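You operate a simulated robot arm through the tools that you are given. There is no shell and no other tool.

Carry out the task below with a simulated two-armed robot. There is one attempt and no reset: what you move stays moved.

TASK
Grease the throttle shaft's bearing from the brass cup and work the grease in.
Fine: screw the cup down till grease shows, then free the throttle clamp, move the lever down and up and clamp it at the top. Where these are worked on the way, their far stop is far enough and under half their travel is too little: throttle clamp.
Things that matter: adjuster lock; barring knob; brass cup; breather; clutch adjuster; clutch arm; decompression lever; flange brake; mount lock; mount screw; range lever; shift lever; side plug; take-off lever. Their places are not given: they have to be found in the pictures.

The check looks at the end state, three seconds after you hand in, the way a careful person would. Anything else that was tipped, shoved, dropped, spilled or broken makes it a failure.

THE ROBOT
Two 7-joint arms with two-finger parallel grippers on one trunk that stands fixed in place. Base frame: the origin is at the foot of the trunk, x ahead of it, y to its left, z up; the work surface is at about z = 724. Readings come in mm, rad, newtons and seconds.
The left shoulder is at [30, 119, 985], the right one opposite. With the tool pointing down near the work surface each hand reaches from about 220 to 660 mm from the base axis, measured 20 degrees to its own side. Payload 3.43 kg a hand.
Tool frame (each hand has its own): the origin (TCP) lies between the finger pads and is the grasp point; the fingertips stand 30 mm ahead of it; z points along the fingers, y is the line along which they close. Largest opening 94 mm; finger width 28, thickness 10; the body of the gripper, 50 by 96 mm, starts 55 mm behind the TCP.
Orientation is that of the tool frame in the base frame, as a unit quaternion [w, x, y, z]. With the fingers straight down and closing along the base's y, the tool's x points along the base's -x, its y along +y and its z along -z.

THE INTERFACE
- The arms move only by the tool drive_tool. It takes "left_commands", "right_commands" or both (then of equal length, played together; a hand with none holds still); each is one flat list of numbers, 7 for each row, row after row: the finger opening in mm, from 0 to 94, then the shift along the base's x, y, z in mm, then the turn, a rotation vector about the base's x, y, z in rad. In form: [fingers, tx, ty, tz, wx, wy, wz, fingers, tx, ty, tz, wx, wy, wz, ...]. A call has 1 to 20 rows; each row shifts and turns the commanded pose from where the row before left it. Rows are played at 5 a second. More than 50 mm and 0.15 rad between two rows, or a gripper value outside its range, and nothing of the call is played. A pose out of reach is approached as far as the arm can. The call stops where the force on the tool passes 70 N (or 10 N more than at its start, if that is more) or the arm is blocked; 0.2 s more then pass. Each finger travels about 72 mm/s and halts on what it meets, pressing with about 23 N; the grip force reading is that of the motor and also rises with nothing between the fingers. The clock runs only during rows and for 0.2 s after the last one: add rows that do not move to give the fingers time. The reply holds the time, the measured pose of the TCP, the force on the tool along the base axes, the opening and the grip force, in the units named above and with some noise, with the torque about the TCP (base axes, N m) and any sound that the robot's microphone picked up, and new pictures: "pictures" is both (left out), scene, wrist or none (wrist: the cameras of the hands that moved).
- Cameras (640 x 400 px; columns grow to the right, rows downward): "scene" is now at [-9, -68.3, 1707.7]; the picture's right is [-0.94, -0.33, 0.00], its down [-0.26, 0.73, -0.63] and it looks along [0.21, -0.59, -0.78] (base axes); focal length 234 px, centre (320, 200). "left" rides on the left gripper at [76, -14, -102] in its tool frame; the picture's right is [0.18, 0.98, 0.00], its down [-0.75, 0.14, -0.64] and it looks along [-0.63, 0.12, 0.77] (tool axes); focal length 243 px, centre (320, 200). "right" rides on the right gripper at [76, 14, -102] in its tool frame; the picture's right is [-0.18, 0.98, 0.00], its down [-0.75, -0.14, -0.64] and it looks along [-0.63, -0.12, 0.77] (tool axes); focal length 243 px, centre (320, 200).
- slide_trunk(by): slides the trunk up (or, below 0, down) by that many mm; the arms and the scene camera ride with it, the base frame stays. It gives what a move gives, with no picture.
- turn_head(pan, tilt): turns the head with the scene camera to pan (to the left, within 2.496 rad either way) and tilt (down, from -0.506 to 1.204), counted from straight ahead of the robot. It gives what a move gives, and a new picture of the scene camera.
- point_at(camera, pixels): for up to 12 pixels [column, row] of the newest picture of that camera ("zoom" is the newest enlarged one), the place [x, y, z] in the base frame of the surface seen there, good to about 2 mm, but the place of the scene camera against the robot may be out by one fixed shift of up to 25 mm in any direction. It takes no simulated time.
- zoom(camera, box): a new picture of the part [left, top, right, bottom] of that camera's present view, enlarged. It takes no simulated time.
- sign_off(): hands the job in; it is judged then, once.

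Leave the grippers open and the arms clear of the work at the hand-in unless told otherwise.

The tools are called after ">>>" as name(argument=value, ...) on one line, values as JSON. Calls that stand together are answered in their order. drive_tool: Moves the arms, as the interface text tells. Its arguments: {"type":"object","properties":{"left_commands":{"type":"array","items":{"type":"number"}},"right_commands":{"type":"array","items":{"type":"number"}},"pictures":{"type":"string","enum":["both","scene","wrist","none"]}},"required":[]} The other tools are called the same way: slide_trunk (by) slides the trunk up or down; turn_head (pan, tilt) turns the head that bears the scene camera; point_at (camera, pixels) gives the place of the surface under pixels of a picture; zoom (camera, box) takes an enlarged picture of a part of a camera's view; sign_off () hands the job in.

At the start:

```text
t: 0.0
left_eef_pos: [463.7, -75.0, 1191.6]
left_ee_rot: [0.001, -0.001, 1.0, 0.0]
left_force: [-0.9, -0.3, -0.3]
left_wrist_torque: [-0.01, -0.01, 0.0]
left_gripper_width: 94.0
left_grip_force: 0.1
right_eef_pos: [335.0, -511.3, 1180.6]
right_ee_rot: [0.0, 0.0, 1.0, 0.0]
right_force: [-0.1, -0.7, 0.4]
right_wrist_torque: [-0.01, -0.02, -0.01]
right_gripper_width: 94.0
right_grip_force: 0.1
trunk travel left (down, up): [-250.0, 160.0]
head pan, tilt: [-1.236, 0.892]
```

scene: 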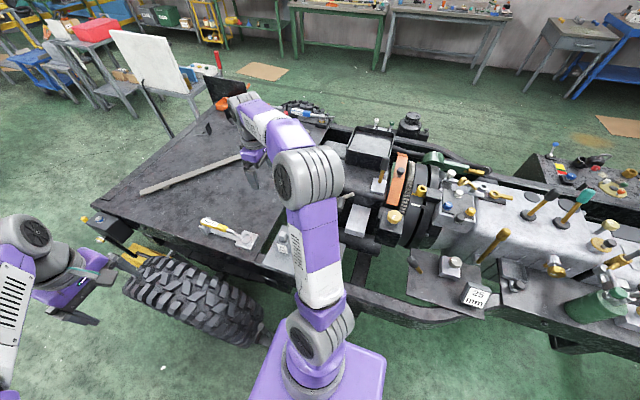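
right: 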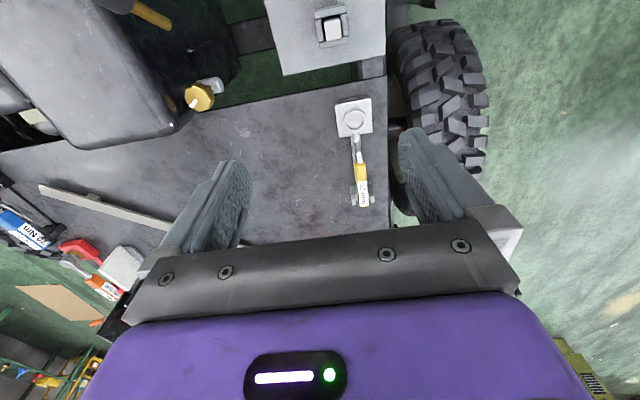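
left: 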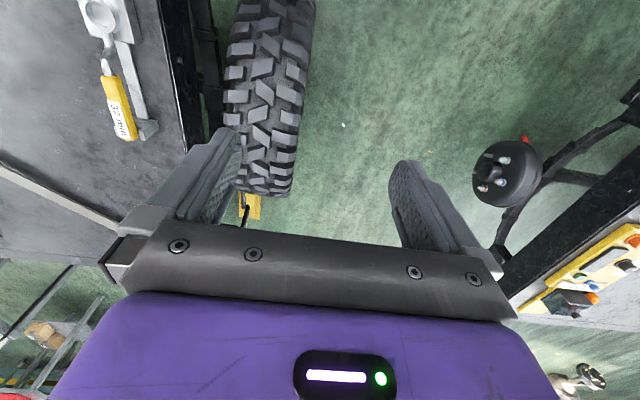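

The scene camera looks to the robot's right at a tractor-like chassis with many controls. I'll turn the head to get an overview of the rest of the work, looking first straight ahead.

>>> turn_head(pan=-0.3, tilt=0.9)

```text
t: 1.2
left_eef_pos: [462.6, -74.5, 1190.3]
left_ee_rot: [0.0, 0.0, 1.0, -0.001]
left_force: [0.6, 1.9, -0.5]
left_wrist_torque: [0.0, -0.01, -0.01]
left_gripper_width: 93.7
left_grip_force: 0.0
right_eef_pos: [336.7, -511.2, 1180.6]
right_ee_rot: [0.001, 0.0, 1.0, 0.001]
right_force: [0.0, 0.0, 0.3]
right_wrist_torque: [-0.01, 0.0, 0.0]
right_gripper_width: 94.0
right_grip_force: 0.0
trunk travel left (down, up): [-250.0, 160.0]
head pan, tilt: [-0.3, 0.901]
```

scene: 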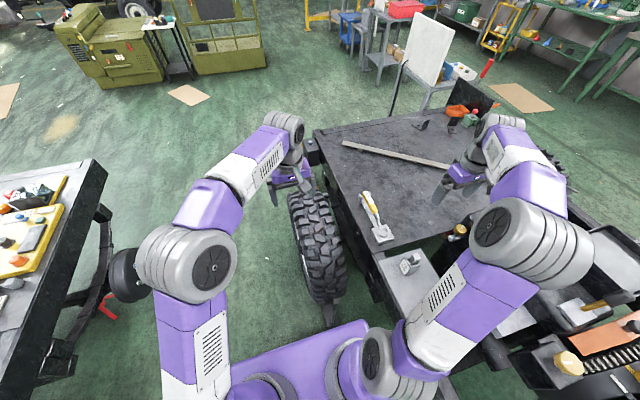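

Ahead is the rear deck of the chassis and a bench at left. I'll look left too, to see what's there.

>>> turn_head(pan=0.9, tilt=0.9)

>>> turn_head(pan=-1.9, tilt=0.9)

```text
t: 2.6
left_eef_pos: [461.1, -74.9, 1190.8]
left_ee_rot: [0.0, 0.0, 1.0, 0.0]
left_force: [0.7, 0.0, 0.1]
left_wrist_torque: [-0.04, 0.01, 0.02]
left_gripper_width: 94.0
left_grip_force: 0.1
right_eef_pos: [335.5, -512.1, 1181.2]
right_ee_rot: [0.001, 0.001, 1.0, 0.0]
right_force: [0.2, 0.1, -0.5]
right_wrist_torque: [0.0, 0.02, 0.0]
right_gripper_width: 94.1
right_grip_force: 0.0
trunk travel left (down, up): [-250.0, 160.0]
head pan, tilt: [0.901, 0.901]
```

scene: 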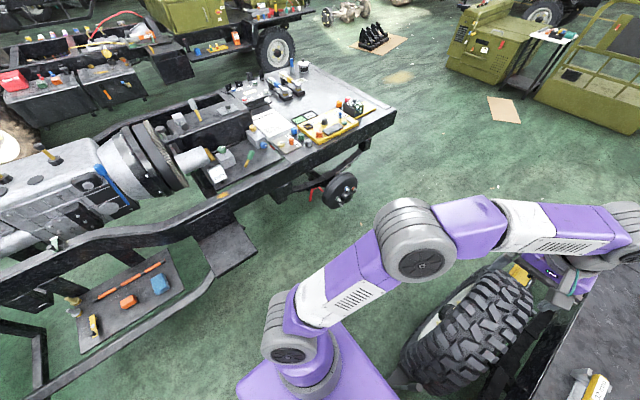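

```text
t: 5.1
left_eef_pos: [461.8, -75.9, 1191.4]
left_ee_rot: [0.0, 0.0, 1.0, 0.0]
left_force: [-0.9, 0.2, 0.9]
left_wrist_torque: [0.02, 0.03, -0.03]
left_gripper_width: 94.0
left_grip_force: 0.1
right_eef_pos: [335.5, -511.3, 1181.3]
right_ee_rot: [0.0, 0.0, 1.0, 0.0]
right_force: [-0.2, 0.6, -0.1]
right_wrist_torque: [0.03, 0.03, -0.01]
right_gripper_width: 94.2
right_grip_force: 0.1
trunk travel left (down, up): [-250.0, 160.0]
head pan, tilt: [-1.901, 0.901]
```

scene: 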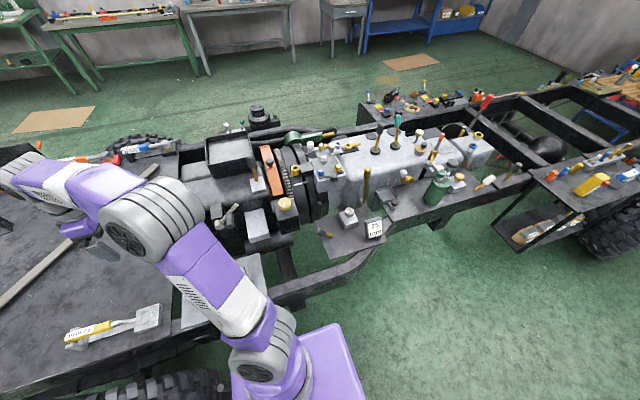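

The busy gearbox/engine on the right (around columns 200-500) is the likely work. I'll zoom in there.

>>> zoom(camera="scene", box=[190, 90, 390, 260])

>>> zoom(camera="scene", box=[320, 80, 520, 220])

>>> zoom(camera="scene", box=[480, 100, 640, 260])

```text
2.35 times, centred on (290, 175) of scene
```

zoom: 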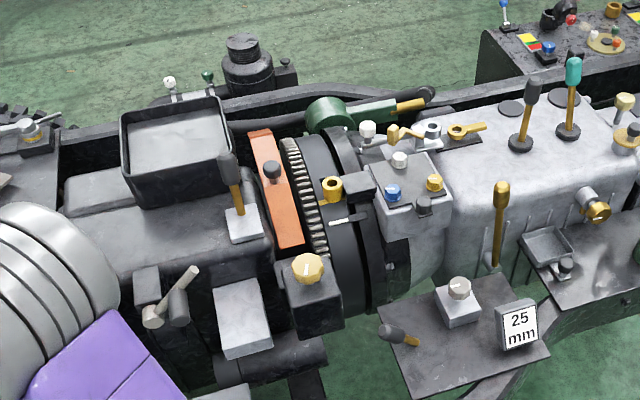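

```text
2.86 times, centred on (420, 150) of scene
```

zoom: 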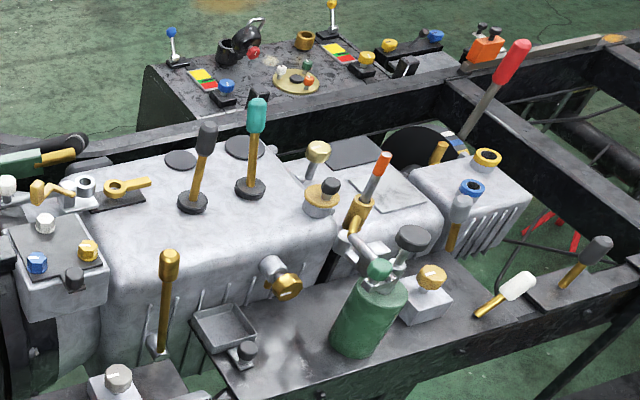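

```text
2.50 times, centred on (560, 180) of scene
```

zoom: 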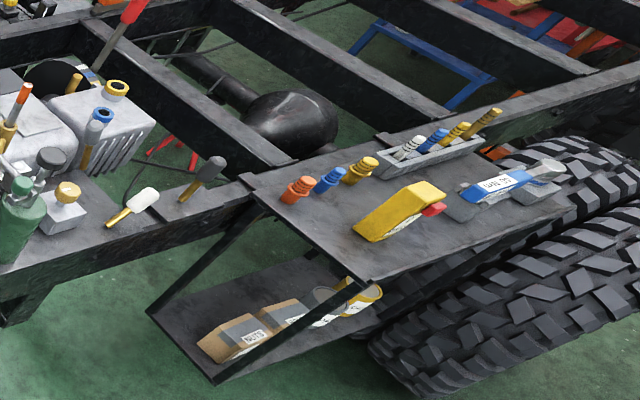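

Let me get locations of several candidate parts in the scene view.

>>> zoom(camera="scene", box=[190, 90, 390, 260])

>>> point_at(camera="zoom", pixels=[[305, 268], [332, 188], [395, 190], [434, 182], [400, 158], [498, 190], [460, 288], [395, 332], [165, 305], [272, 168], [170, 82], [230, 165]])

```text
2.35 times, centred on (290, 175) of scene
```

zoom: 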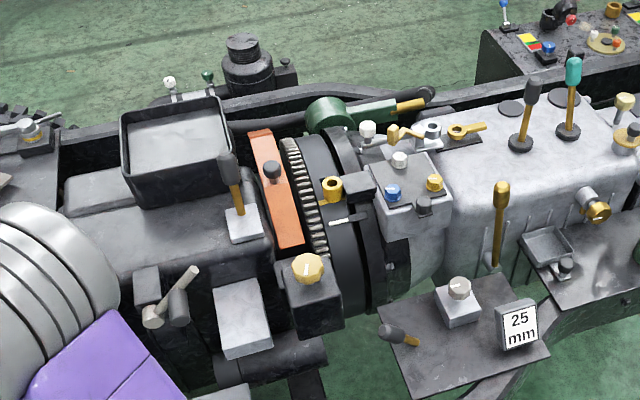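

```text
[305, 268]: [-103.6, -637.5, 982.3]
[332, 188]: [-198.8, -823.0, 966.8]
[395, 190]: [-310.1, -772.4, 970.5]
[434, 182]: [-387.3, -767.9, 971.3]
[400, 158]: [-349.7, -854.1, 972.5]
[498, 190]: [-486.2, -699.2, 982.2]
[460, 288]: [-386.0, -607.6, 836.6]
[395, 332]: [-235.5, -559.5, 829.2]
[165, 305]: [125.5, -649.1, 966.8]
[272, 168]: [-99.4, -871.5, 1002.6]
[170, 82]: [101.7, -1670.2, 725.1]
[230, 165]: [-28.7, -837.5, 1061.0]
```

>>> turn_head(pan=-1.5, tilt=1.0)

>>> zoom(camera="scene", box=[240, 60, 400, 160])

>>> zoom(camera="scene", box=[240, 140, 400, 260])

```text
t: 6.0
left_eef_pos: [462.5, -74.7, 1189.4]
left_ee_rot: [0.001, 0.001, 1.0, 0.0]
left_force: [-0.5, -0.1, 0.6]
left_wrist_torque: [0.01, 0.0, -0.01]
left_gripper_width: 94.0
left_grip_force: 0.0
right_eef_pos: [335.8, -511.8, 1182.1]
right_ee_rot: [0.001, 0.0, 1.0, -0.001]
right_force: [-0.1, -1.3, 0.9]
right_wrist_torque: [0.01, -0.01, 0.0]
right_gripper_width: 94.1
right_grip_force: 0.0
trunk travel left (down, up): [-250.0, 160.0]
head pan, tilt: [-1.499, 1.0]
```

scene: 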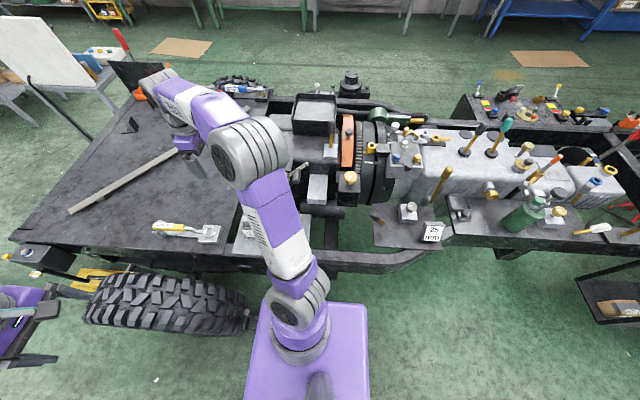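

```text
4.00 times, centred on (320, 110) of scene
```

zoom: 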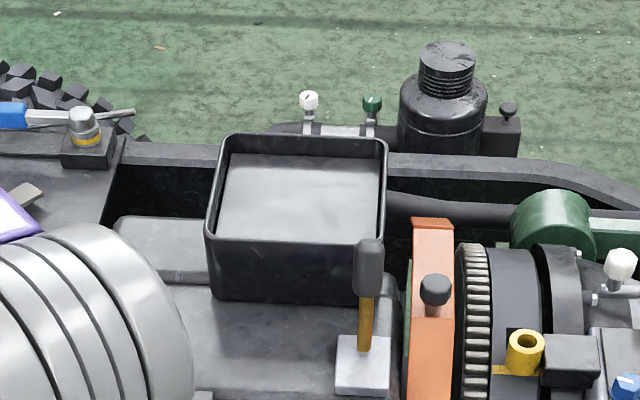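

```text
3.33 times, centred on (320, 200) of scene
```

zoom: 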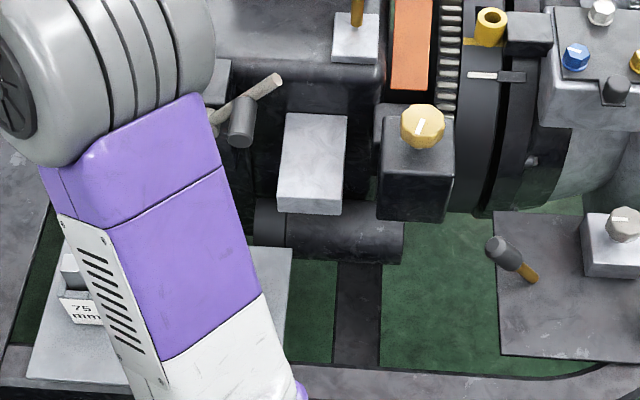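

The right arm hides part. Let me zoom the wrist camera to see what lies behind it.

>>> zoom(camera="right", box=[0, 0, 400, 200])

>>> point_at(camera="right", pixels=[[200, 95], [333, 25], [355, 120], [150, 10], [60, 60], [40, 120], [130, 40]])

```text
1.60 times, centred on (200, 100) of right
```

zoom: 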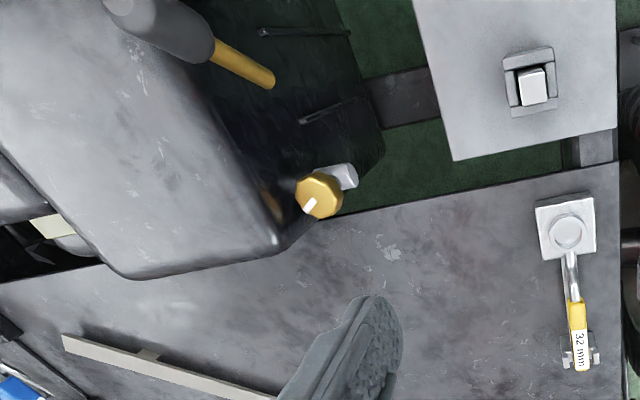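

```text
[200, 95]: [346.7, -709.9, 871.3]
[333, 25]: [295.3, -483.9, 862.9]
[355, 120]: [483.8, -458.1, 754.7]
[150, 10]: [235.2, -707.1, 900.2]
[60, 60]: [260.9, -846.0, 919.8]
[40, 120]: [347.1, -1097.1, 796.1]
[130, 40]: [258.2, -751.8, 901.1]
```

The wrist view shows a brass-coloured octagonal knob with a white mark on the engine's near-right end ([347,-710,871]) and a black-gripped lever above it. I'll turn the right hand so its camera looks towards the engine (-y), pulling it back.

>>> drive_tool(right_commands=[94, -10, 15, 0, 0, 0, -0.143, 94, -10, 15, 0, 0, 0, -0.143, 94, -10, 15, 0, 0, 0, -0.143, 94, -10, 15, 0, 0, 0, -0.143, 94, -10, 15, 0, 0, 0, -0.143, 94, -10, 15, 0, 0, 0, -0.143, 94, -10, 15, 0, 0, 0, -0.143, 94, -10, 15, 0, 0, 0, -0.143, 94, -10, 15, 0, 0, 0, -0.143, 94, -10, 15, 0, 0, 0, -0.143, 94, -10, 10, 0, 0, 0, -0.141])

```text
t: 8.4
left_eef_pos: [461.0, -75.3, 1190.9]
left_ee_rot: [0.0, 0.0, 1.0, 0.0]
left_force: [-0.2, 0.3, 0.4]
left_wrist_torque: [-0.05, 0.01, -0.02]
left_gripper_width: 94.4
left_grip_force: 0.1
right_eef_pos: [225.7, -350.8, 1180.5]
right_ee_rot: [0.0, 0.708, 0.706, 0.0]
right_force: [0.0, -0.4, -0.2]
right_wrist_torque: [-0.02, 0.01, -0.01]
right_gripper_width: 94.1
right_grip_force: 0.0
trunk travel left (down, up): [-250.0, 160.0]
head pan, tilt: [-1.499, 1.0]
```

scene: 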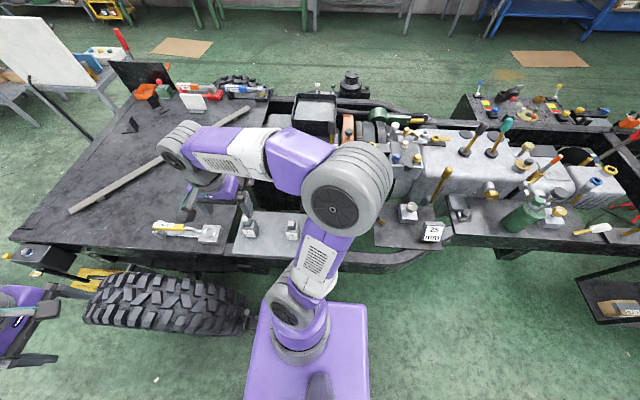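
right: 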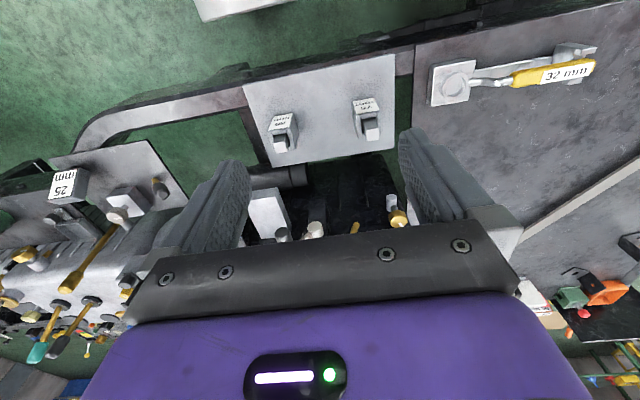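

Labels appear on two blocks of a grey plate at right-camera (283,125) and (368,108). Zooming in.

>>> zoom(camera="right", box=[240, 70, 420, 180])

>>> zoom(camera="right", box=[230, 150, 430, 250])

>>> zoom(camera="scene", box=[140, 180, 340, 280])

```text
3.56 times, centred on (330, 125) of right
```

zoom: 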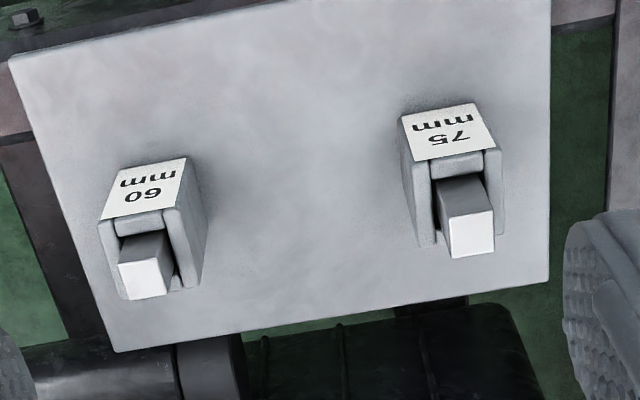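

```text
3.20 times, centred on (330, 200) of right
```

zoom: 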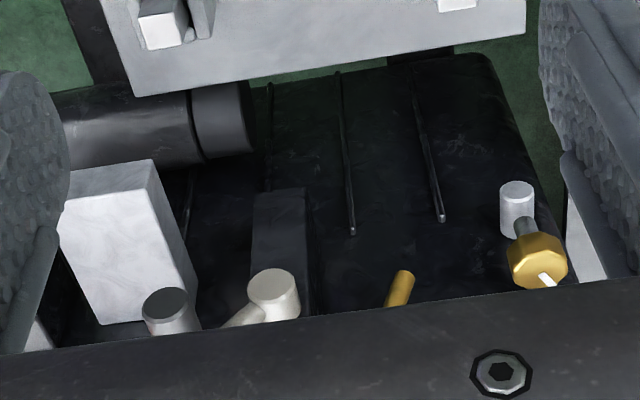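

```text
3.20 times, centred on (240, 230) of scene
```

zoom: 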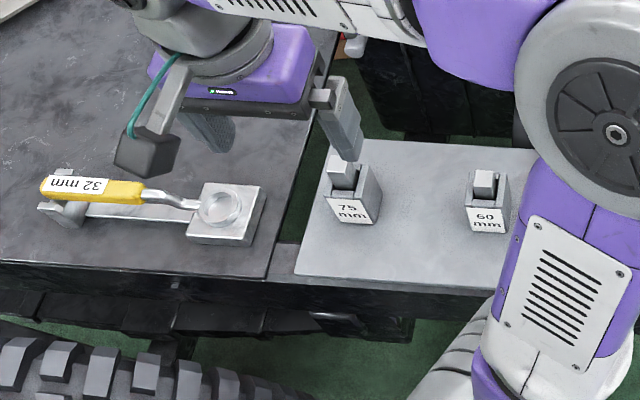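

The sockets are size blocks. For a forward-looking wrist view I need the tool's x axis facing away/up, so I'll turn the hand 180° the other way about z in place (free air at z≈1180).

>>> drive_tool(right_commands=[94, 0, 0, 0, 0, 0, 0.15, 94, 0, 0, 0, 0, 0, 0.15, 94, 0, 0, 0, 0, 0, 0.15, 94, 0, 0, 0, 0, 0, 0.15, 94, 0, 0, 0, 0, 0, 0.15, 94, 0, 0, 0, 0, 0, 0.15, 94, 0, 0, 0, 0, 0, 0.15, 94, 0, 0, 0, 0, 0, 0.15, 94, 0, 0, 0, 0, 0, 0.15, 94, 0, 0, 0, 0, 0, 0.15, 94, 0, 0, 0, 0, 0, 0.15, 94, 0, 0, 0, 0, 0, 0.15, 94, 0, 0, 0, 0, 0, 0.15, 94, 0, 0, 0, 0, 0, 0.15, 94, 0, 0, 0, 0, 0, 0.15, 94, 0, 0, 0, 0, 0, 0.15, 94, 0, 0, 0, 0, 0, 0.15, 94, 0, 0, 0, 0, 0, 0.15, 94, 0, 0, 0, 0, 0, 0.15, 94, 0, 0, 0, 0, 0, 0.15])

```text
t: 12.6
left_eef_pos: [462.1, -75.2, 1191.1]
left_ee_rot: [0.0, 0.001, 1.0, 0.001]
left_force: [0.0, 0.4, 0.3]
left_wrist_torque: [0.0, -0.04, 0.03]
left_gripper_width: 94.0
left_grip_force: 0.0
right_eef_pos: [226.2, -349.8, 1180.8]
right_ee_rot: [0.0, -0.656, 0.755, -0.001]
right_force: [0.6, -0.2, -0.5]
right_wrist_torque: [-0.03, -0.03, -0.01]
right_gripper_width: 94.1
right_grip_force: 0.1
trunk travel left (down, up): [-250.0, 160.0]
head pan, tilt: [-1.499, 1.0]
```

scene: 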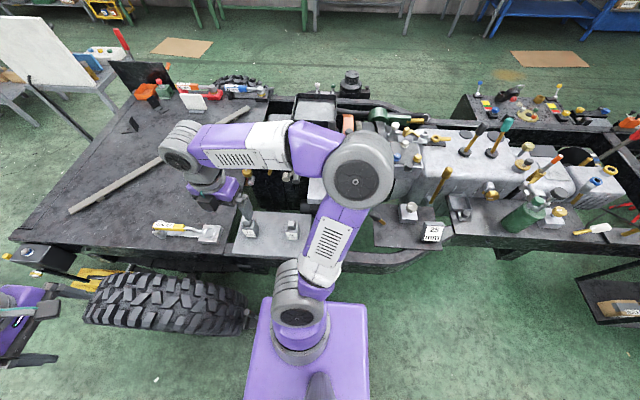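
right: 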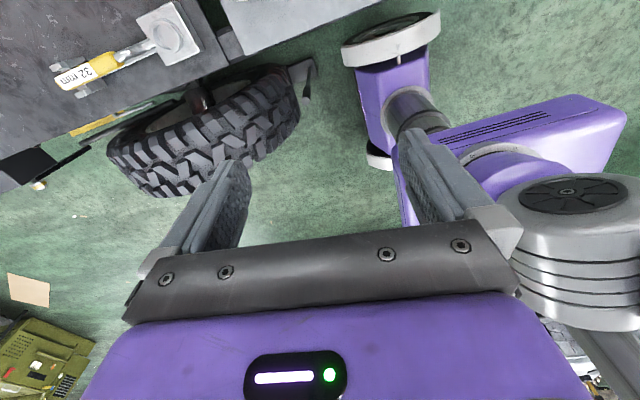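

Turned. Now I tilt the tool forward about x so it points toward -y, with the camera above, while moving slightly to -y.

>>> drive_tool(right_commands=[94, 0, -8, 0, 0, 0, 0.14, 94, 0, -8, 0, -0.145, 0, 0, 94, 0, -8, 0, -0.145, 0, 0, 94, 0, -8, 0, -0.145, 0, 0, 94, 0, -8, 0, -0.145, 0, 0, 94, 0, -8, 0, -0.145, 0, 0, 94, 0, -8, 0, -0.145, 0, 0, 94, 0, -8, 0, -0.145, 0, 0, 94, 0, -8, 0, -0.145, 0, 0])

```text
t: 14.6
left_eef_pos: [461.9, -75.2, 1191.2]
left_ee_rot: [0.0, 0.0, 1.0, 0.0]
left_force: [0.2, -0.4, -0.4]
left_wrist_torque: [0.05, 0.01, 0.03]
left_gripper_width: 93.9
left_grip_force: 0.0
right_eef_pos: [229.5, -424.1, 1183.7]
right_ee_rot: [-0.387, -0.591, 0.592, -0.388]
right_force: [0.1, 0.8, 0.1]
right_wrist_torque: [-0.01, -0.02, -0.01]
right_gripper_width: 94.1
right_grip_force: 0.0
right hand out of reach, approached as far as the arm can: row 9
trunk travel left (down, up): [-250.0, 160.0]
head pan, tilt: [-1.499, 1.0]
```

scene: 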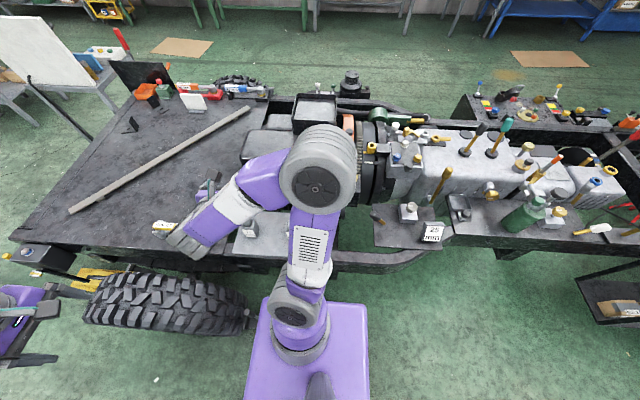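
right: 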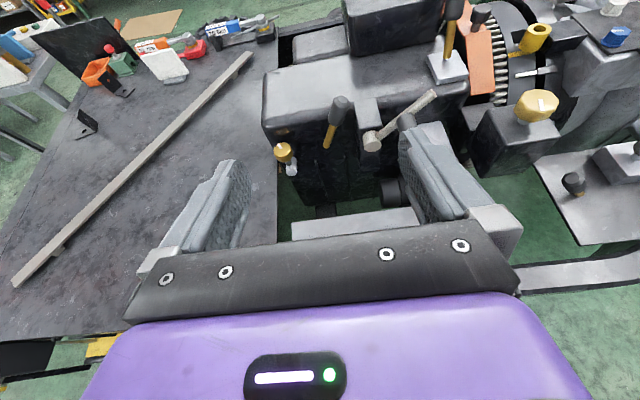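

Now a good view of the engine's near side. Zooming into it.

>>> zoom(camera="right", box=[250, 60, 450, 185])

>>> zoom(camera="right", box=[400, 0, 640, 150])

>>> point_at(camera="right", pixels=[[283, 152], [292, 168], [337, 105], [327, 145], [373, 140], [430, 96], [388, 165], [540, 105], [572, 180], [630, 165], [540, 35], [455, 8]])

```text
3.20 times, centred on (350, 122) of right
```

zoom: 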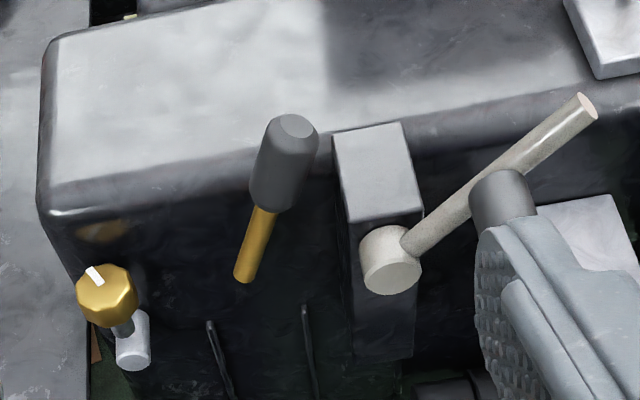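

```text
2.67 times, centred on (520, 75) of right
```

zoom: 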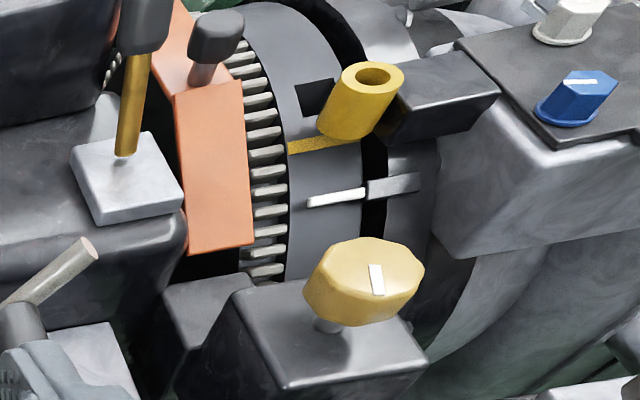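

```text
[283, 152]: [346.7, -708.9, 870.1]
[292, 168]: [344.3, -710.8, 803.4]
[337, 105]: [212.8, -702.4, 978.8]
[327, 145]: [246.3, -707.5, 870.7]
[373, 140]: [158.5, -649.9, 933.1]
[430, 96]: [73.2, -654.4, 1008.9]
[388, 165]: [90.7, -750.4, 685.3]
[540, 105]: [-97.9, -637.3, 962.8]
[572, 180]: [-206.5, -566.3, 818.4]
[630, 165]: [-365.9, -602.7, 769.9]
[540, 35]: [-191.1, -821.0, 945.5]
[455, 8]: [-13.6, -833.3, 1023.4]
```

I see: a black-gripped brass lever (≈[213..246,-705]), a silver clamp-type lever on a black block ([158,-650,933]) and a brass octagonal cap with a white mark ([347,-709,870]). I go closer for a better look.

>>> drive_tool(right_commands=[94, 8, -8, -30, 0, 0, 0, 94, 8, -8, -30, 0, 0, 0, 94, 8, -8, -30, 0, 0, 0, 94, 8, -8, -30, 0, 0, 0, 94, 8, -8, -20, 0, 0, 0])

```text
t: 15.8
left_eef_pos: [463.5, -74.2, 1191.6]
left_ee_rot: [0.0, 0.0, 1.0, 0.0]
left_force: [0.4, -0.1, 0.6]
left_wrist_torque: [-0.01, 0.02, 0.0]
left_gripper_width: 93.9
left_grip_force: 0.1
right_eef_pos: [274.1, -465.5, 1045.5]
right_ee_rot: [-0.387, -0.59, 0.593, -0.388]
right_force: [0.3, -0.2, -1.1]
right_wrist_torque: [0.01, -0.02, 0.0]
right_gripper_width: 94.0
right_grip_force: 0.1
right hand out of reach, approached as far as the arm can: row 1
trunk travel left (down, up): [-250.0, 160.0]
head pan, tilt: [-1.499, 1.0]
```

scene: 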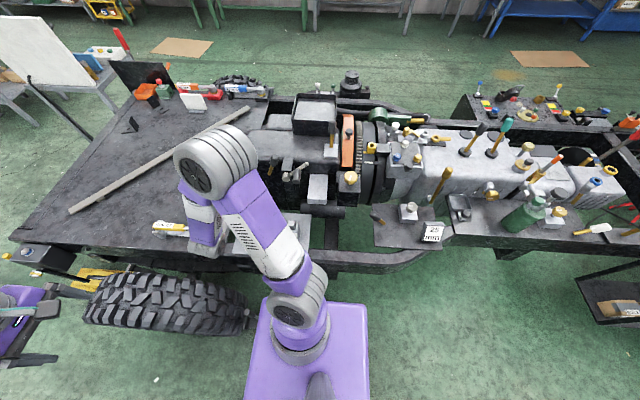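
right: 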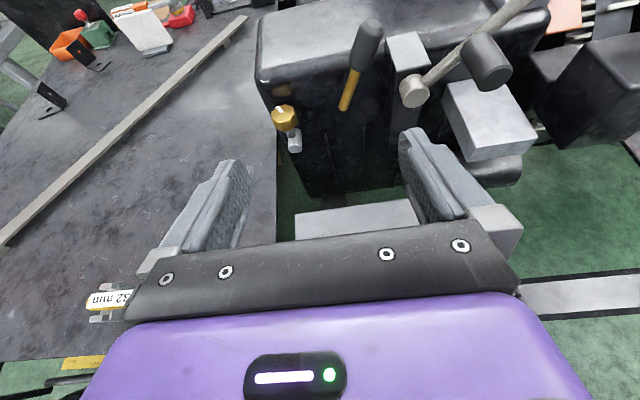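

>>> zoom(camera="right", box=[240, 0, 400, 200])

>>> zoom(camera="right", box=[340, 0, 560, 180])

>>> zoom(camera="scene", box=[230, 70, 430, 230])

```text
2.00 times, centred on (320, 100) of right
```

zoom: 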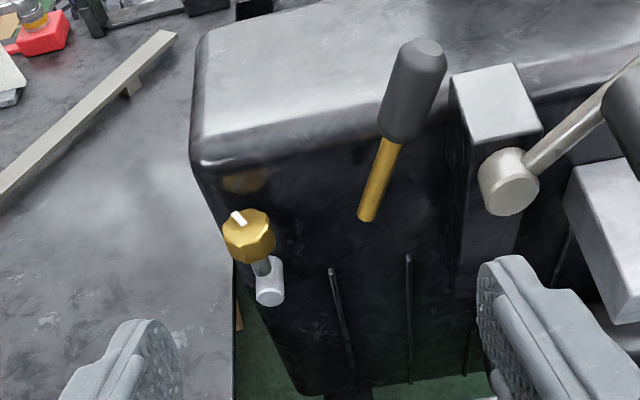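

```text
2.22 times, centred on (450, 90) of right
```

zoom: 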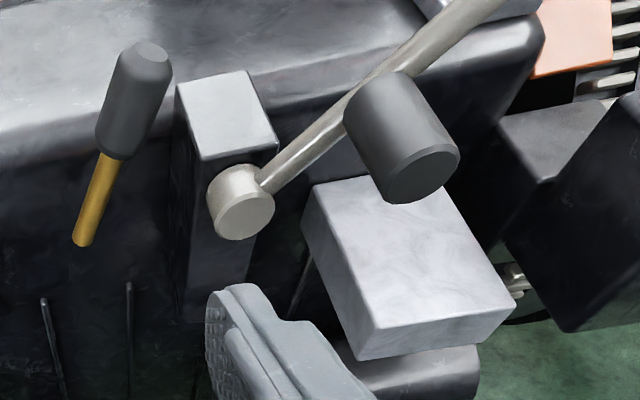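

```text
2.50 times, centred on (330, 150) of scene
```

zoom: 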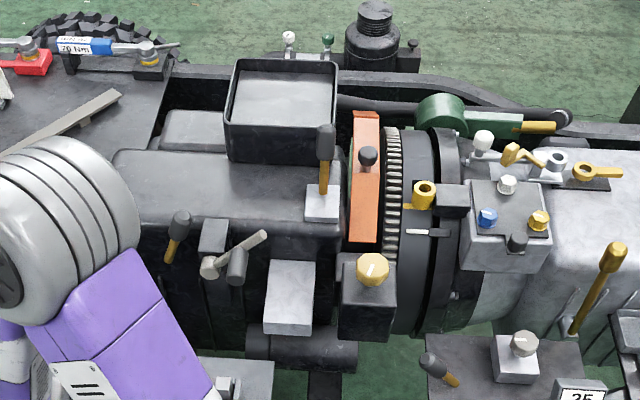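

Let me also check the left-hand machine to make sure which brass cup/throttle is meant.

>>> turn_head(pan=1.4, tilt=0.9)

>>> zoom(camera="scene", box=[160, 80, 480, 280])

>>> point_at(camera="scene", pixels=[[320, 150], [320, 200], [260, 170], [400, 170], [450, 200]])

```text
t: 18.3
left_eef_pos: [462.0, -74.8, 1191.1]
left_ee_rot: [0.0, 0.0, 1.0, 0.0]
left_force: [-0.1, -0.4, 0.1]
left_wrist_torque: [-0.03, 0.0, -0.01]
left_gripper_width: 94.2
left_grip_force: 0.1
right_eef_pos: [274.4, -465.0, 1045.3]
right_ee_rot: [-0.388, -0.59, 0.592, -0.388]
right_force: [0.3, 0.1, 0.1]
right_wrist_torque: [-0.01, -0.01, 0.05]
right_gripper_width: 94.1
right_grip_force: 0.1
trunk travel left (down, up): [-250.0, 160.0]
head pan, tilt: [1.4, 0.901]
```

scene: 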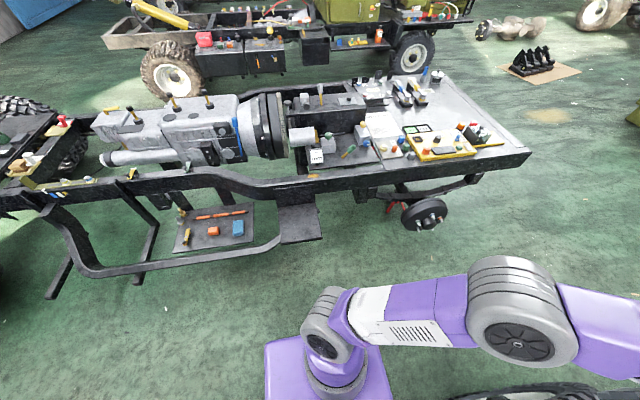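

```text
2.00 times, centred on (320, 180) of scene
```

zoom: 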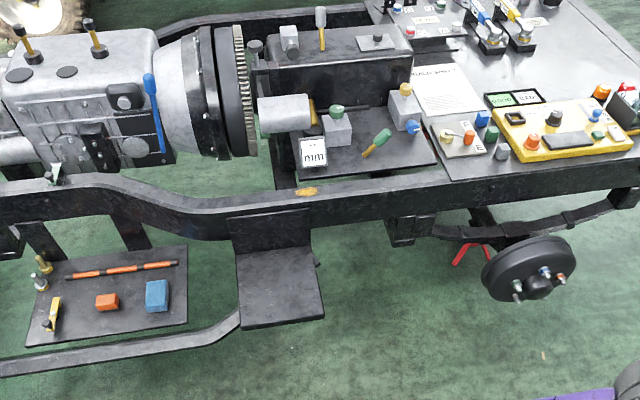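

```text
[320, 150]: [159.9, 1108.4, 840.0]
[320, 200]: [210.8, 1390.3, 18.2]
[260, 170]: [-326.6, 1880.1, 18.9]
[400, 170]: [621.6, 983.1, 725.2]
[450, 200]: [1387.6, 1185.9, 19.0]
```

The left machine is more than 1 m away and out of reach, so the work is the right-hand engine. I turn the head back to it and zoom in strongly.

>>> turn_head(pan=-1.35, tilt=0.95)

>>> zoom(camera="right", box=[265, 80, 325, 170])

>>> zoom(camera="right", box=[330, 10, 410, 130])

>>> zoom(camera="right", box=[390, 0, 550, 120])

```text
t: 20.7
left_eef_pos: [461.4, -74.5, 1191.8]
left_ee_rot: [0.0, 0.0, 1.0, 0.001]
left_force: [0.2, 0.7, -0.2]
left_wrist_torque: [-0.04, -0.01, 0.0]
left_gripper_width: 93.9
left_grip_force: 0.1
right_eef_pos: [274.2, -465.0, 1046.2]
right_ee_rot: [-0.387, -0.591, 0.592, -0.389]
right_force: [-0.2, 0.3, 0.8]
right_wrist_torque: [-0.01, 0.06, -0.01]
right_gripper_width: 93.8
right_grip_force: 0.0
trunk travel left (down, up): [-250.0, 160.0]
head pan, tilt: [-1.349, 0.949]
```

scene: 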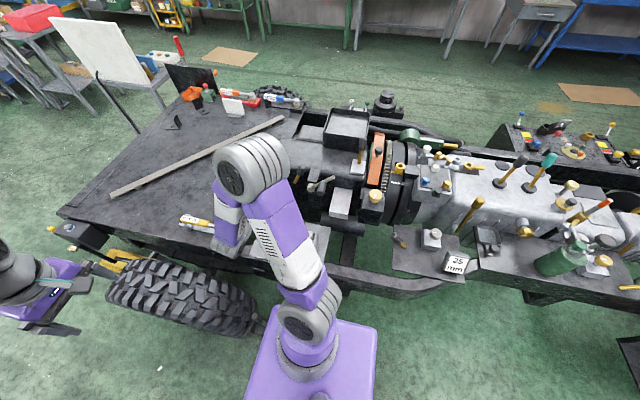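

```text
4.44 times, centred on (295, 125) of right
```

zoom: 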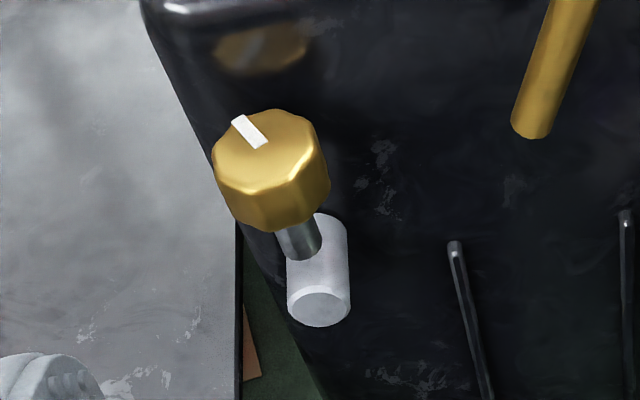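

```text
3.33 times, centred on (370, 70) of right
```

zoom: 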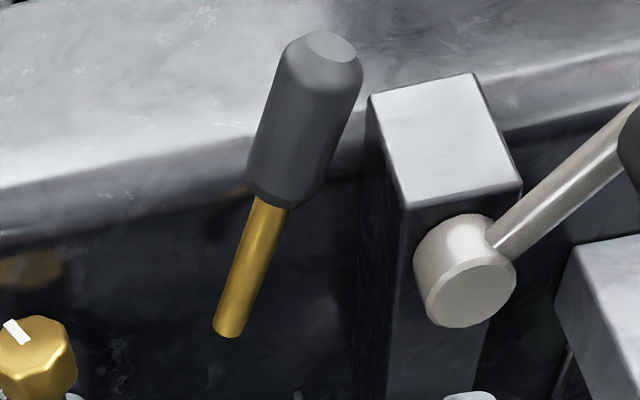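

```text
3.33 times, centred on (470, 60) of right
```

zoom: 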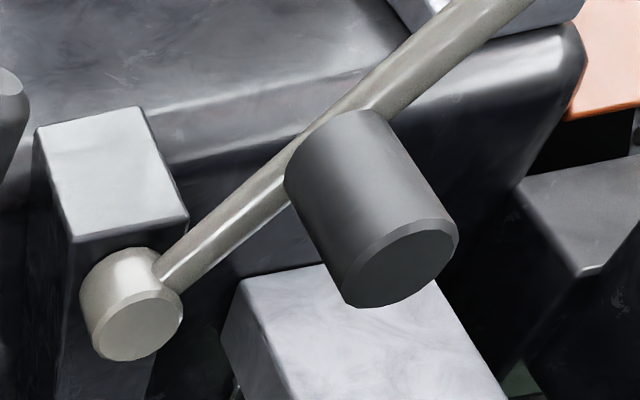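

The cap at (285,118) sits on a steel stem over a white elbow — this is the grease cup. I'll measure it, the black-gripped lever, and the silver lever with point_at from the wrist camera (exact).

>>> zoom(camera="right", box=[265, 80, 325, 170])

>>> point_at(camera="zoom", pixels=[[265, 150], [220, 155], [310, 135], [250, 120], [290, 165], [270, 190], [310, 190], [230, 195], [300, 240], [318, 308], [335, 240], [530, 120]])

>>> zoom(camera="right", box=[330, 10, 410, 130])

>>> point_at(camera="zoom", pixels=[[335, 45], [310, 110], [280, 190], [250, 250], [228, 325], [445, 140], [380, 110], [500, 90], [410, 200], [465, 300], [455, 235], [515, 245]])

>>> zoom(camera="right", box=[390, 0, 550, 120])

>>> point_at(camera="zoom", pixels=[[140, 330], [180, 260], [300, 160], [420, 60], [500, 10], [340, 160], [400, 270], [380, 220], [330, 290], [455, 240], [300, 320], [390, 330]])

```text
4.44 times, centred on (295, 125) of right
```

zoom: 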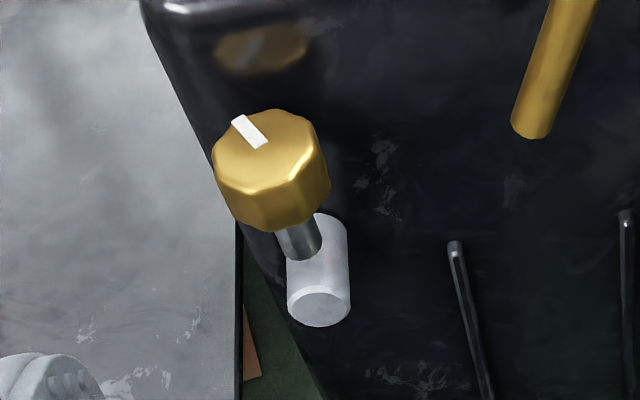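

```text
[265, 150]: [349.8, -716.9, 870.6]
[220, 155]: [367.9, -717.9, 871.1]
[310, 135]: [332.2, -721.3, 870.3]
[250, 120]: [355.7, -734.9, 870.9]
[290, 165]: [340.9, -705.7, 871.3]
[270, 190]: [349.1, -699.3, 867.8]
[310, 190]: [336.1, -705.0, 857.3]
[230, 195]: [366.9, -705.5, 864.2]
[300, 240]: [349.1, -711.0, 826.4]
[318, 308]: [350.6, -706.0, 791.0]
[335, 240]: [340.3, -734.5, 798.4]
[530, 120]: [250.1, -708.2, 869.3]
```

```text
3.33 times, centred on (370, 70) of right
```

zoom: 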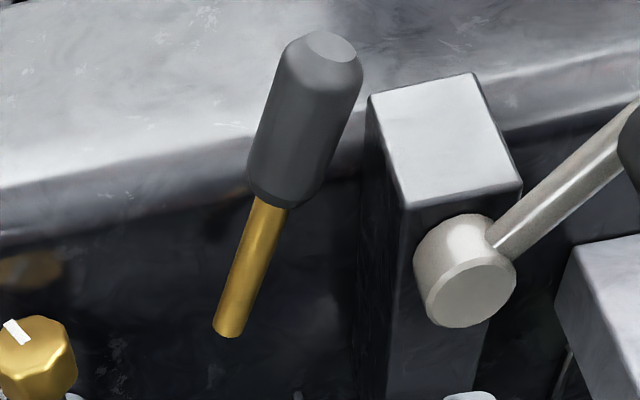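

```text
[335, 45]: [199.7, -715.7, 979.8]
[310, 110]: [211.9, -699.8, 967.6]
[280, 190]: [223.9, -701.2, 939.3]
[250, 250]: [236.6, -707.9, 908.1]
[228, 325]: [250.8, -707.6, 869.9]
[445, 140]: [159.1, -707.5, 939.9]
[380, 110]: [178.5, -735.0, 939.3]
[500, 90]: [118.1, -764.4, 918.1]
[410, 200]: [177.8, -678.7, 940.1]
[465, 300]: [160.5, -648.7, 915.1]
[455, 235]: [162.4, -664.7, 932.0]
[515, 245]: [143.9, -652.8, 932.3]
```

```text
3.33 times, centred on (470, 60) of right
```

zoom: 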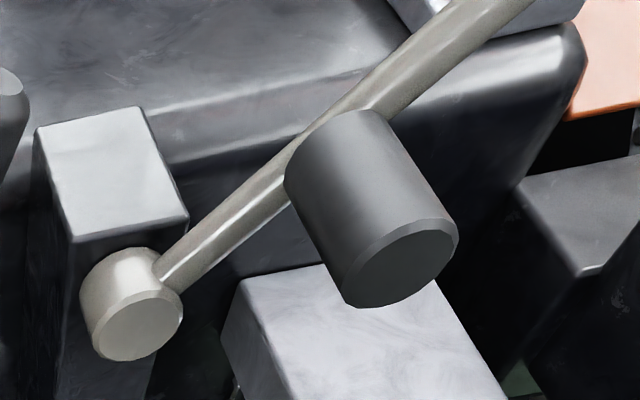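

```text
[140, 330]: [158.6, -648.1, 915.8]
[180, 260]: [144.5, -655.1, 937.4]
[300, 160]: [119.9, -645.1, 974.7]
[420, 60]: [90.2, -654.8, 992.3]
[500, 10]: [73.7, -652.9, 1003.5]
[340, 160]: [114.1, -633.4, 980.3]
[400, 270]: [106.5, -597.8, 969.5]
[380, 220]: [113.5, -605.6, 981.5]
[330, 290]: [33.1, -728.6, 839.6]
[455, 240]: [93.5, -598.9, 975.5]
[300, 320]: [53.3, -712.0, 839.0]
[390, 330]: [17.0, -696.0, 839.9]
```

The cup's cap: top face centre ≈[350,-717,871], about 40 mm across, vertical axis. The silver lever pivots about y at [160,-650,918] with a dark knob at ≈[108,-618,975]. I want a second viewpoint from the +x side to see what the black-gripped lever is mounted on.

>>> drive_tool(right_commands=[94, 20, 0, -5, 0, 0, -0.1, 94, 20, 0, -5, 0, 0, -0.1, 94, 20, 0, -10, 0, 0, -0.1, 94, 20, 0, -10, 0, 0, -0.1, 94, 20, 0, -10, 0, 0, -0.1, 94, 20, 0, -10, 0, 0, -0.1, 94, 20, 0, -10, 0, 0, -0.1, 94, 20, 0, -10, 0, 0, -0.1], pictures="both")

```text
t: 22.5
left_eef_pos: [461.7, -74.3, 1191.5]
left_ee_rot: [-0.001, 0.0, 1.0, 0.0]
left_force: [0.1, -0.2, -0.6]
left_wrist_torque: [0.05, 0.02, 0.0]
left_gripper_width: 93.9
left_grip_force: 0.1
right_eef_pos: [433.1, -464.7, 974.4]
right_ee_rot: [-0.508, -0.313, 0.775, -0.206]
right_force: [0.7, 0.3, 0.3]
right_wrist_torque: [0.01, -0.02, 0.01]
right_gripper_width: 94.0
right_grip_force: 0.0
trunk travel left (down, up): [-250.0, 160.0]
head pan, tilt: [-1.349, 0.949]
```

scene: 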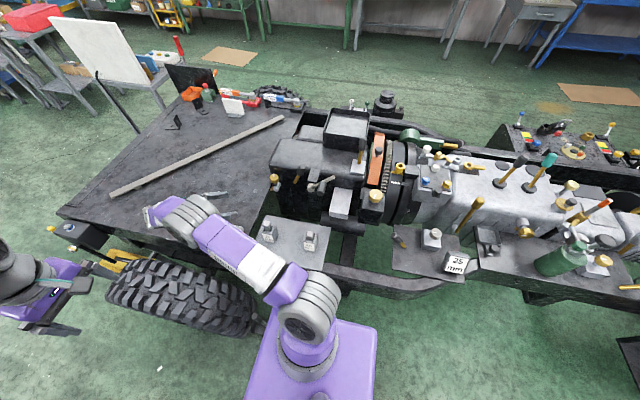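
right: 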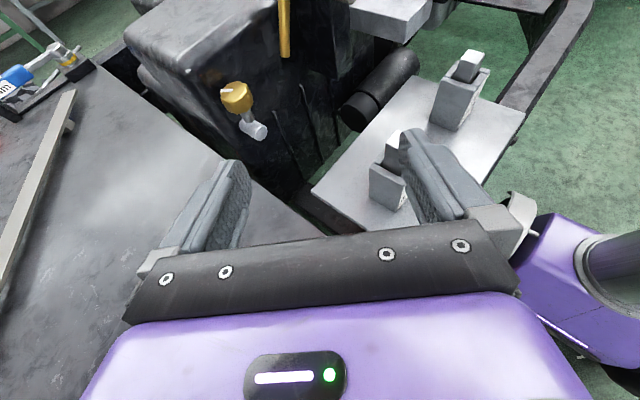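

Now the head camera sees the engine's near side unobstructed. Zooming both.

>>> zoom(camera="scene", box=[260, 120, 400, 230])

>>> zoom(camera="scene", box=[262, 150, 352, 215])

>>> zoom(camera="right", box=[200, 0, 360, 150])

```text
3.64 times, centred on (330, 175) of scene
```

zoom: 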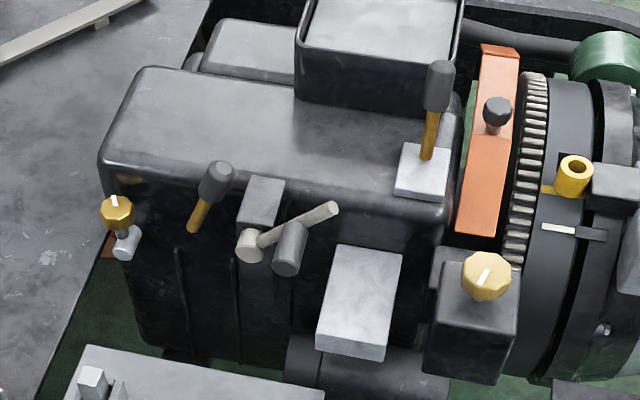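

```text
6.15 times, centred on (307, 182) of scene
```

zoom: 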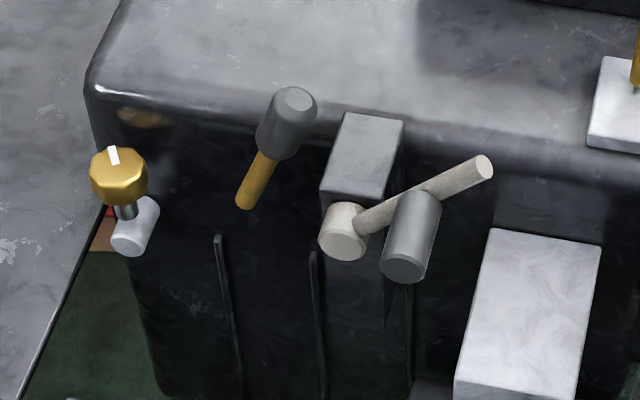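

```text
2.67 times, centred on (280, 75) of right
```

zoom: 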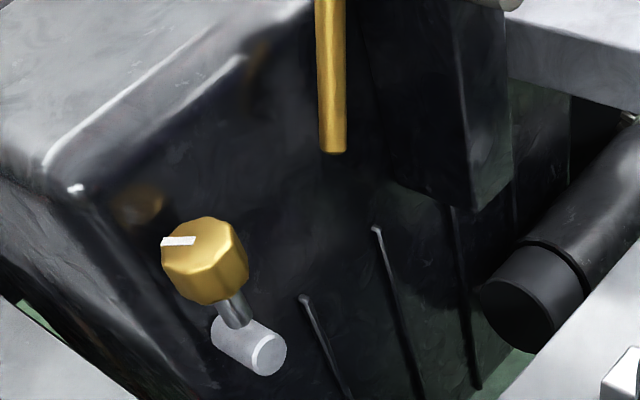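

I'll measure the wall and surroundings of the cup from this view.

>>> point_at(camera="zoom", pixels=[[205, 260], [180, 242], [240, 255], [235, 310], [248, 345], [270, 355], [215, 330], [300, 250], [335, 150], [330, 60], [375, 200], [140, 300]])

>>> zoom(camera="right", box=[205, 65, 285, 155])

>>> point_at(camera="zoom", pixels=[[190, 140], [140, 130], [260, 110], [340, 150], [330, 210], [250, 230], [180, 220], [345, 235], [290, 320], [410, 370], [270, 180], [370, 345]])

```text
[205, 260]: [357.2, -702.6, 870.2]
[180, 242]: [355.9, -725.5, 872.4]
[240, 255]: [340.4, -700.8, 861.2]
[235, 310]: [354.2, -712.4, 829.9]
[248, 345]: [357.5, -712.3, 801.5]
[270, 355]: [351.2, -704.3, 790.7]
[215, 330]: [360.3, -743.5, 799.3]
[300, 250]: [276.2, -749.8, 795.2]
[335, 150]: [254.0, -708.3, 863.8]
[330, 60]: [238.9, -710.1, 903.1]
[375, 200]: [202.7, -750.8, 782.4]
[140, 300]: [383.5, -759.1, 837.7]
```

```text
4.44 times, centred on (245, 110) of right
```

zoom: 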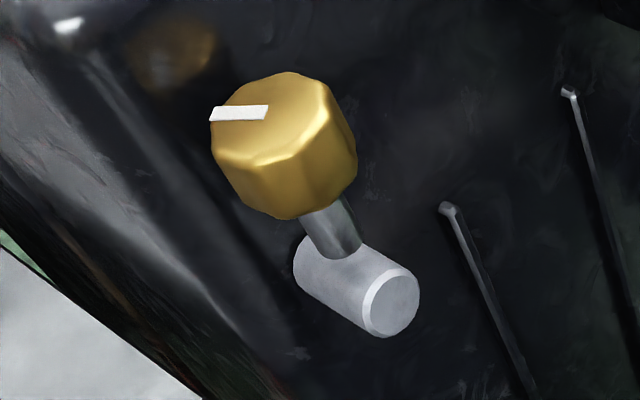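

```text
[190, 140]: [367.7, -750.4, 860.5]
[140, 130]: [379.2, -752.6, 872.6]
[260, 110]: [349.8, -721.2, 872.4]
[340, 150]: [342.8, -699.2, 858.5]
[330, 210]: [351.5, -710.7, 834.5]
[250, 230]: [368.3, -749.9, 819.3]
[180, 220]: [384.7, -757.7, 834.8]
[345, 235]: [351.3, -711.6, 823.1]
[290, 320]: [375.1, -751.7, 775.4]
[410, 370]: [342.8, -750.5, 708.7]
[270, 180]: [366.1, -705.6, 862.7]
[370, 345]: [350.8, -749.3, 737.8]
```

The wall is at y=-750, cup axis ≈(351,-717), cap z≈846–871. I'll approach it with the tool tilted ~40° below horizontal, heading slightly toward +x, fingers on both sides. First reposition at a safe distance.

>>> drive_tool(right_commands=[94, -14.8, -12.8, 2.9, 0, 0, 0.1444, 94, -14.8, -12.8, 2.9, 0, 0, 0.1444, 94, -14.8, -12.8, 2.9, 0, 0, 0.1444, 94, -14.8, -12.8, 2.9, 0, 0, 0.1444, 94, -14.8, -12.8, 2.9, 0, 0, 0.1444, 94, -14.8, -12.8, 2.9, 0, 0, 0.1444, 94, -14.8, -12.8, 2.9, 0, 0, 0.1444, 94, -14.8, -12.8, 2.9, 0, 0, 0.1444, 94, -14.8, -12.8, 2.9, 0, 0, 0.1444, 94, 0, 0, 0, 0.127, 0.069, 0, 94, 0, 0, 0, 0.127, 0.069, 0])

```text
t: 24.9
left_eef_pos: [462.2, -74.2, 1189.7]
left_ee_rot: [-0.002, 0.0, 1.0, 0.0]
left_force: [-0.2, 0.0, -0.4]
left_wrist_torque: [0.0, 0.05, 0.0]
left_gripper_width: 94.1
left_grip_force: 0.1
right_eef_pos: [301.4, -579.4, 1001.7]
right_ee_rot: [0.214, 0.779, -0.464, 0.363]
right_force: [-0.1, 0.3, -0.3]
right_wrist_torque: [0.03, 0.01, -0.04]
right_gripper_width: 94.2
right_grip_force: 0.1
right hand out of reach, approached as far as the arm can: row 9
trunk travel left (down, up): [-250.0, 160.0]
head pan, tilt: [-1.349, 0.949]
```

scene: 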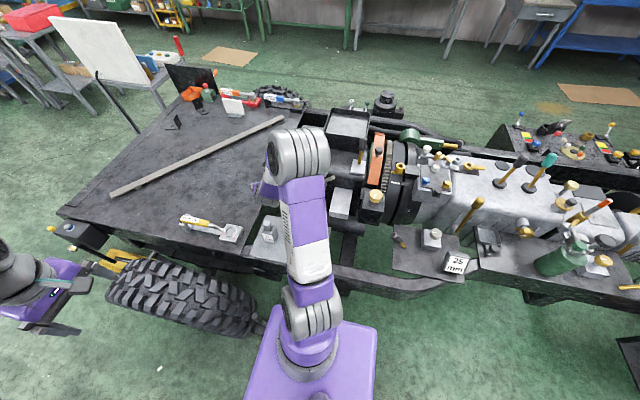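
right: 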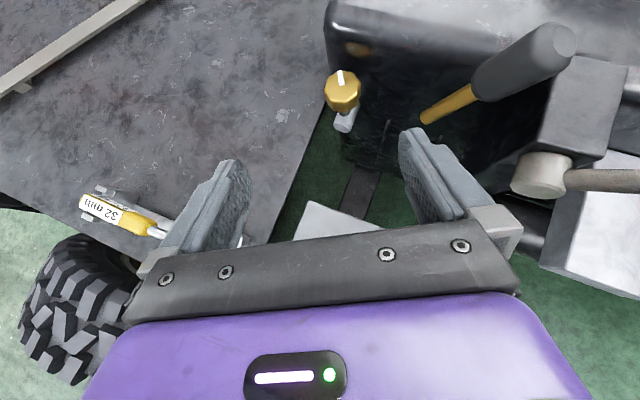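

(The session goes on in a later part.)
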